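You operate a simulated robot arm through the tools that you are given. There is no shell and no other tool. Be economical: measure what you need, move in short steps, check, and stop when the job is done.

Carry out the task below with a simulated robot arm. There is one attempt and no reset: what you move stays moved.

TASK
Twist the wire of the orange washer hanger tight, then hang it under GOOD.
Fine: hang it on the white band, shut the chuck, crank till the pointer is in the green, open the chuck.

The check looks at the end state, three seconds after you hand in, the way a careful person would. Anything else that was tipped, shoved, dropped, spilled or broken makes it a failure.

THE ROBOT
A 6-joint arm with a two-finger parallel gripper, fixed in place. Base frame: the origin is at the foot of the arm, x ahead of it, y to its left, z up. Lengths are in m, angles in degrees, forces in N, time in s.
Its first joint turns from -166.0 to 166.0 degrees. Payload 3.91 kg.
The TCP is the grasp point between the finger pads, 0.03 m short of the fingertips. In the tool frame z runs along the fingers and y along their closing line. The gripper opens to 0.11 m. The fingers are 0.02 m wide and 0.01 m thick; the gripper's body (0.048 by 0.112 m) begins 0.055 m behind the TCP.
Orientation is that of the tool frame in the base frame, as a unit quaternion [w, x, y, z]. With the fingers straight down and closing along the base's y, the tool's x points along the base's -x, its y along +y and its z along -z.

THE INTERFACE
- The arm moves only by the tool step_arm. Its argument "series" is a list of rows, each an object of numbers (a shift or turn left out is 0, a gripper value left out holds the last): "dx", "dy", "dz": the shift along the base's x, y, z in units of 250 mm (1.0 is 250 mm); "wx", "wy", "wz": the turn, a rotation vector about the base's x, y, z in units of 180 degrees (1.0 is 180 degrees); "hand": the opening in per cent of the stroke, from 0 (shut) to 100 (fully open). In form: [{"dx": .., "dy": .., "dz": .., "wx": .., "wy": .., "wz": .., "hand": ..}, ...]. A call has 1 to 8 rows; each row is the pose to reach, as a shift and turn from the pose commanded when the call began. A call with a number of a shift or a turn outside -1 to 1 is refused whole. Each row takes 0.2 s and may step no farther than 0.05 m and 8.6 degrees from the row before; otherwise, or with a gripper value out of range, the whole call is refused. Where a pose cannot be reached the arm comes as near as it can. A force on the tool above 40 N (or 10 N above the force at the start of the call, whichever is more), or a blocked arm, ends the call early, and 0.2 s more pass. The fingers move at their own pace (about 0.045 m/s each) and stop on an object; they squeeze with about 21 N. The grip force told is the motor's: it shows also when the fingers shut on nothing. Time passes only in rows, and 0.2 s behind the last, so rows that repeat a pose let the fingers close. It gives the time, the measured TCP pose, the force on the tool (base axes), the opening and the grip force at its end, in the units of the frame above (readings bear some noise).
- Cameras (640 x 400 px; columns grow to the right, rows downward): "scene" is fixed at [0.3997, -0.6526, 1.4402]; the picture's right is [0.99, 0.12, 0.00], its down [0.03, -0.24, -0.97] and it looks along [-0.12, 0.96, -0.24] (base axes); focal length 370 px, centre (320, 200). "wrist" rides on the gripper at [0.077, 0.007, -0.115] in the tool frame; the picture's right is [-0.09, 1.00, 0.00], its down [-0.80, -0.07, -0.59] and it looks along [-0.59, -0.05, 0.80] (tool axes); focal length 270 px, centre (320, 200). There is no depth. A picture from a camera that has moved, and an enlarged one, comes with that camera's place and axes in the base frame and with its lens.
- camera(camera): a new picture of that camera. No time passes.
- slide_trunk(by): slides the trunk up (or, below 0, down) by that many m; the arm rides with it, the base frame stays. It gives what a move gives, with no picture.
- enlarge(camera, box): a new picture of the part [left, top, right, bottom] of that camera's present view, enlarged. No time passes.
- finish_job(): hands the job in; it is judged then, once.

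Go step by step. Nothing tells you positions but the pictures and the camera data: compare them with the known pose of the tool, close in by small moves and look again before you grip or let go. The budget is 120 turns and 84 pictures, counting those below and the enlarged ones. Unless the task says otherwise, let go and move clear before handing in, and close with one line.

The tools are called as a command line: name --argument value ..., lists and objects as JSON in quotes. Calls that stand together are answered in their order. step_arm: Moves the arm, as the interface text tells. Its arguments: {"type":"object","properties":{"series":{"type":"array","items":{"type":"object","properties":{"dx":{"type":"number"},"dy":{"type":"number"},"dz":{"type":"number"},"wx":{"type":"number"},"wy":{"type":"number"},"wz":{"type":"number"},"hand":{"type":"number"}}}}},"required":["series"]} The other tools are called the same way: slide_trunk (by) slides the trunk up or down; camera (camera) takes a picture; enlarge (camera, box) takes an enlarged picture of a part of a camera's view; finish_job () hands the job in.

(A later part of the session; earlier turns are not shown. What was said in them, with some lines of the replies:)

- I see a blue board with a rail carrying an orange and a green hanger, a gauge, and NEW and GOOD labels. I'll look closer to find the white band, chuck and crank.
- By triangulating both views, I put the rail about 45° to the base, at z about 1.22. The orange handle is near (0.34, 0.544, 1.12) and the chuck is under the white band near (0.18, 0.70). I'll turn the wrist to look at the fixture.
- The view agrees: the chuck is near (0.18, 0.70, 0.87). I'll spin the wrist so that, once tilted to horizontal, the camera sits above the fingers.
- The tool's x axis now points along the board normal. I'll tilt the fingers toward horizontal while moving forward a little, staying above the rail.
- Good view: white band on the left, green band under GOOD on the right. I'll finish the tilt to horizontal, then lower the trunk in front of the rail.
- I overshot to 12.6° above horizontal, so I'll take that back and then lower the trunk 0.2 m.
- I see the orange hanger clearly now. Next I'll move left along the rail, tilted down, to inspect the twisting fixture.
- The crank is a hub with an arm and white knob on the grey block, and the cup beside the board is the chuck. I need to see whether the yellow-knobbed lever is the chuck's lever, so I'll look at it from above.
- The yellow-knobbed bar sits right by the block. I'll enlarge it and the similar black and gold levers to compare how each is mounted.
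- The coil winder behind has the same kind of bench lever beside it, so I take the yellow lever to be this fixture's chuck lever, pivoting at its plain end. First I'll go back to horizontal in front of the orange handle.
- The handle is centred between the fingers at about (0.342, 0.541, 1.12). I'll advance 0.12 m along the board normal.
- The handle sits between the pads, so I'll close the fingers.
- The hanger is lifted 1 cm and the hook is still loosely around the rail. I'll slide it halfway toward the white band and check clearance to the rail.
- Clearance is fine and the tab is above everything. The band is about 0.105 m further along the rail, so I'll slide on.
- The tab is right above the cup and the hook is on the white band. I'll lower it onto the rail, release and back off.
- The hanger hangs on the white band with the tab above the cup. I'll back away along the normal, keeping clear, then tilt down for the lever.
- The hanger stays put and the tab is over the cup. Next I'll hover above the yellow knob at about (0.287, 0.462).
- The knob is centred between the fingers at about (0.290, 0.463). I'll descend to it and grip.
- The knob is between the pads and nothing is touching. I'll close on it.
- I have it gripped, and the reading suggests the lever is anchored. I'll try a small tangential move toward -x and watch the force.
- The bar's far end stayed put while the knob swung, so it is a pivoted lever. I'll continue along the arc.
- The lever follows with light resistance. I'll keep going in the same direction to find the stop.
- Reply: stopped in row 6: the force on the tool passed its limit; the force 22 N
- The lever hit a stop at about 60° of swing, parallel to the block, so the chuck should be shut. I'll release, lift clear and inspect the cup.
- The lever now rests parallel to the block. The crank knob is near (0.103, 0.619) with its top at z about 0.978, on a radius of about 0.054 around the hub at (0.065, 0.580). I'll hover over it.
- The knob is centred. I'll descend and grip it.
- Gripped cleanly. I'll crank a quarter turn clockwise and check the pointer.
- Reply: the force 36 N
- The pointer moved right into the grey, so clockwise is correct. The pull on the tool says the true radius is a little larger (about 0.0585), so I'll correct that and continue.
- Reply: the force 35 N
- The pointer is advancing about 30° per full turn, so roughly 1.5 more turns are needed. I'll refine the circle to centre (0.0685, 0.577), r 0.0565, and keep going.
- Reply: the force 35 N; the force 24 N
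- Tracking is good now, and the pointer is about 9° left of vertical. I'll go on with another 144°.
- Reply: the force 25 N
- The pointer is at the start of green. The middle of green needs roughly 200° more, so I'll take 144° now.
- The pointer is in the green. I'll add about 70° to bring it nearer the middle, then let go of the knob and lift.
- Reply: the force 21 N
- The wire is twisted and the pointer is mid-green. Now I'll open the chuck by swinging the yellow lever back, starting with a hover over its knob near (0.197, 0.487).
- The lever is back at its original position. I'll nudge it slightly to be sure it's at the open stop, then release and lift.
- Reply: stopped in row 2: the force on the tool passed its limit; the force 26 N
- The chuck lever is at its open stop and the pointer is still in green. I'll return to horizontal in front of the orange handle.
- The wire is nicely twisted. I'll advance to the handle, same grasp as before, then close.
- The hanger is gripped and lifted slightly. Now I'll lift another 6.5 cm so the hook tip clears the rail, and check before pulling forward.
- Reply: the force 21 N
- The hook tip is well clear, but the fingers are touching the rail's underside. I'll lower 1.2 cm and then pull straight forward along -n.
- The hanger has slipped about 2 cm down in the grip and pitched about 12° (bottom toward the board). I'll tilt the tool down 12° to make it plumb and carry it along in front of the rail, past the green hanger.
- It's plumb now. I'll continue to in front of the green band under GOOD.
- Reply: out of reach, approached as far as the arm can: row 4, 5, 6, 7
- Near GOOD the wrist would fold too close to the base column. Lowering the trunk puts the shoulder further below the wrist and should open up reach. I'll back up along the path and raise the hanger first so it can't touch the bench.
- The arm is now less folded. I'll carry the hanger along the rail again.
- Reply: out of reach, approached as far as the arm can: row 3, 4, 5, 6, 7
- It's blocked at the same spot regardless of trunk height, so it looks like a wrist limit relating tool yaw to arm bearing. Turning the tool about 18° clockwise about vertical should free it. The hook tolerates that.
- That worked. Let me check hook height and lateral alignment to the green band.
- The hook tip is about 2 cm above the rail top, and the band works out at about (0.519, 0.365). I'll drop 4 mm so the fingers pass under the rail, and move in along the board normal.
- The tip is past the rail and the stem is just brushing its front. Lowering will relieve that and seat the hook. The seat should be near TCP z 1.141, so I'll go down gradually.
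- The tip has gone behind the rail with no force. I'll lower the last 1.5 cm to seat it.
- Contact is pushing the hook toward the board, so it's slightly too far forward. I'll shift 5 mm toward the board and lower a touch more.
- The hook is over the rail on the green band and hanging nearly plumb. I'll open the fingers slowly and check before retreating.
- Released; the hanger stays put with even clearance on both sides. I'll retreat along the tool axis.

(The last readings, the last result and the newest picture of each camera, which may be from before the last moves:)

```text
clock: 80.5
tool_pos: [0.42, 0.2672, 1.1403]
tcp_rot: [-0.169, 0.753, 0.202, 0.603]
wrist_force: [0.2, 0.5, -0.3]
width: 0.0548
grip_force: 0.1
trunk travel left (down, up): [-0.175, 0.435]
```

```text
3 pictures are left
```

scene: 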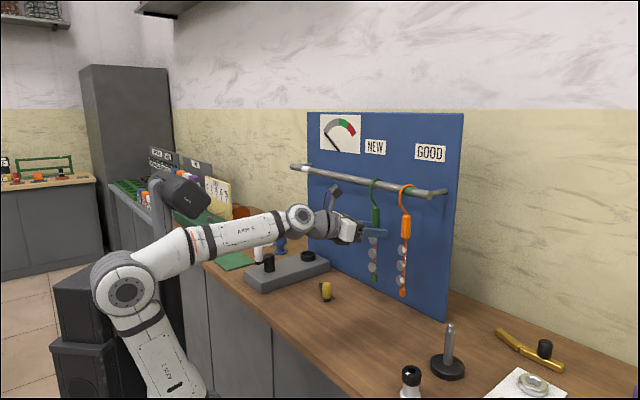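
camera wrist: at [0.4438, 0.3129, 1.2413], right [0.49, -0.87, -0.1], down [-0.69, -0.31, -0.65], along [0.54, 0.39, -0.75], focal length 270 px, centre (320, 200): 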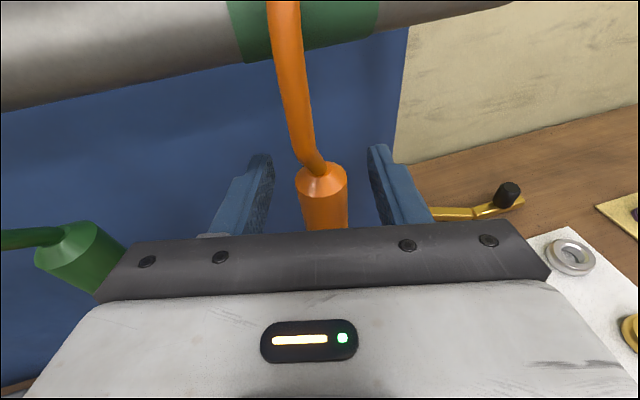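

enlarge --camera "scene" --box '[360, 150, 460, 310]'

```text
2.50 times, centred on (410, 230) of scene
camera zoom: at [0.3997, -0.6526, 1.4402], right [0.99, 0.12, 0.0], down [0.03, -0.24, -0.97], along [-0.12, 0.96, -0.24], focal length 926 px, centre (95, 125)
```

zoom: 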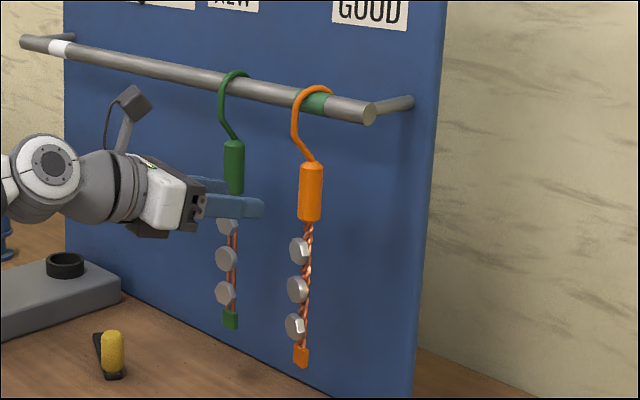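

The orange hanger hangs freely on the green band under GOOD with its wire twisted. The lever is back at open, the green hanger is undisturbed and the arm is clear, so I'm handing in.

finish_job

```text
The job is handed in.
```

I twisted the orange hanger's wire until the pointer was in the green, opened the chuck again and hung it on the green band under GOOD.
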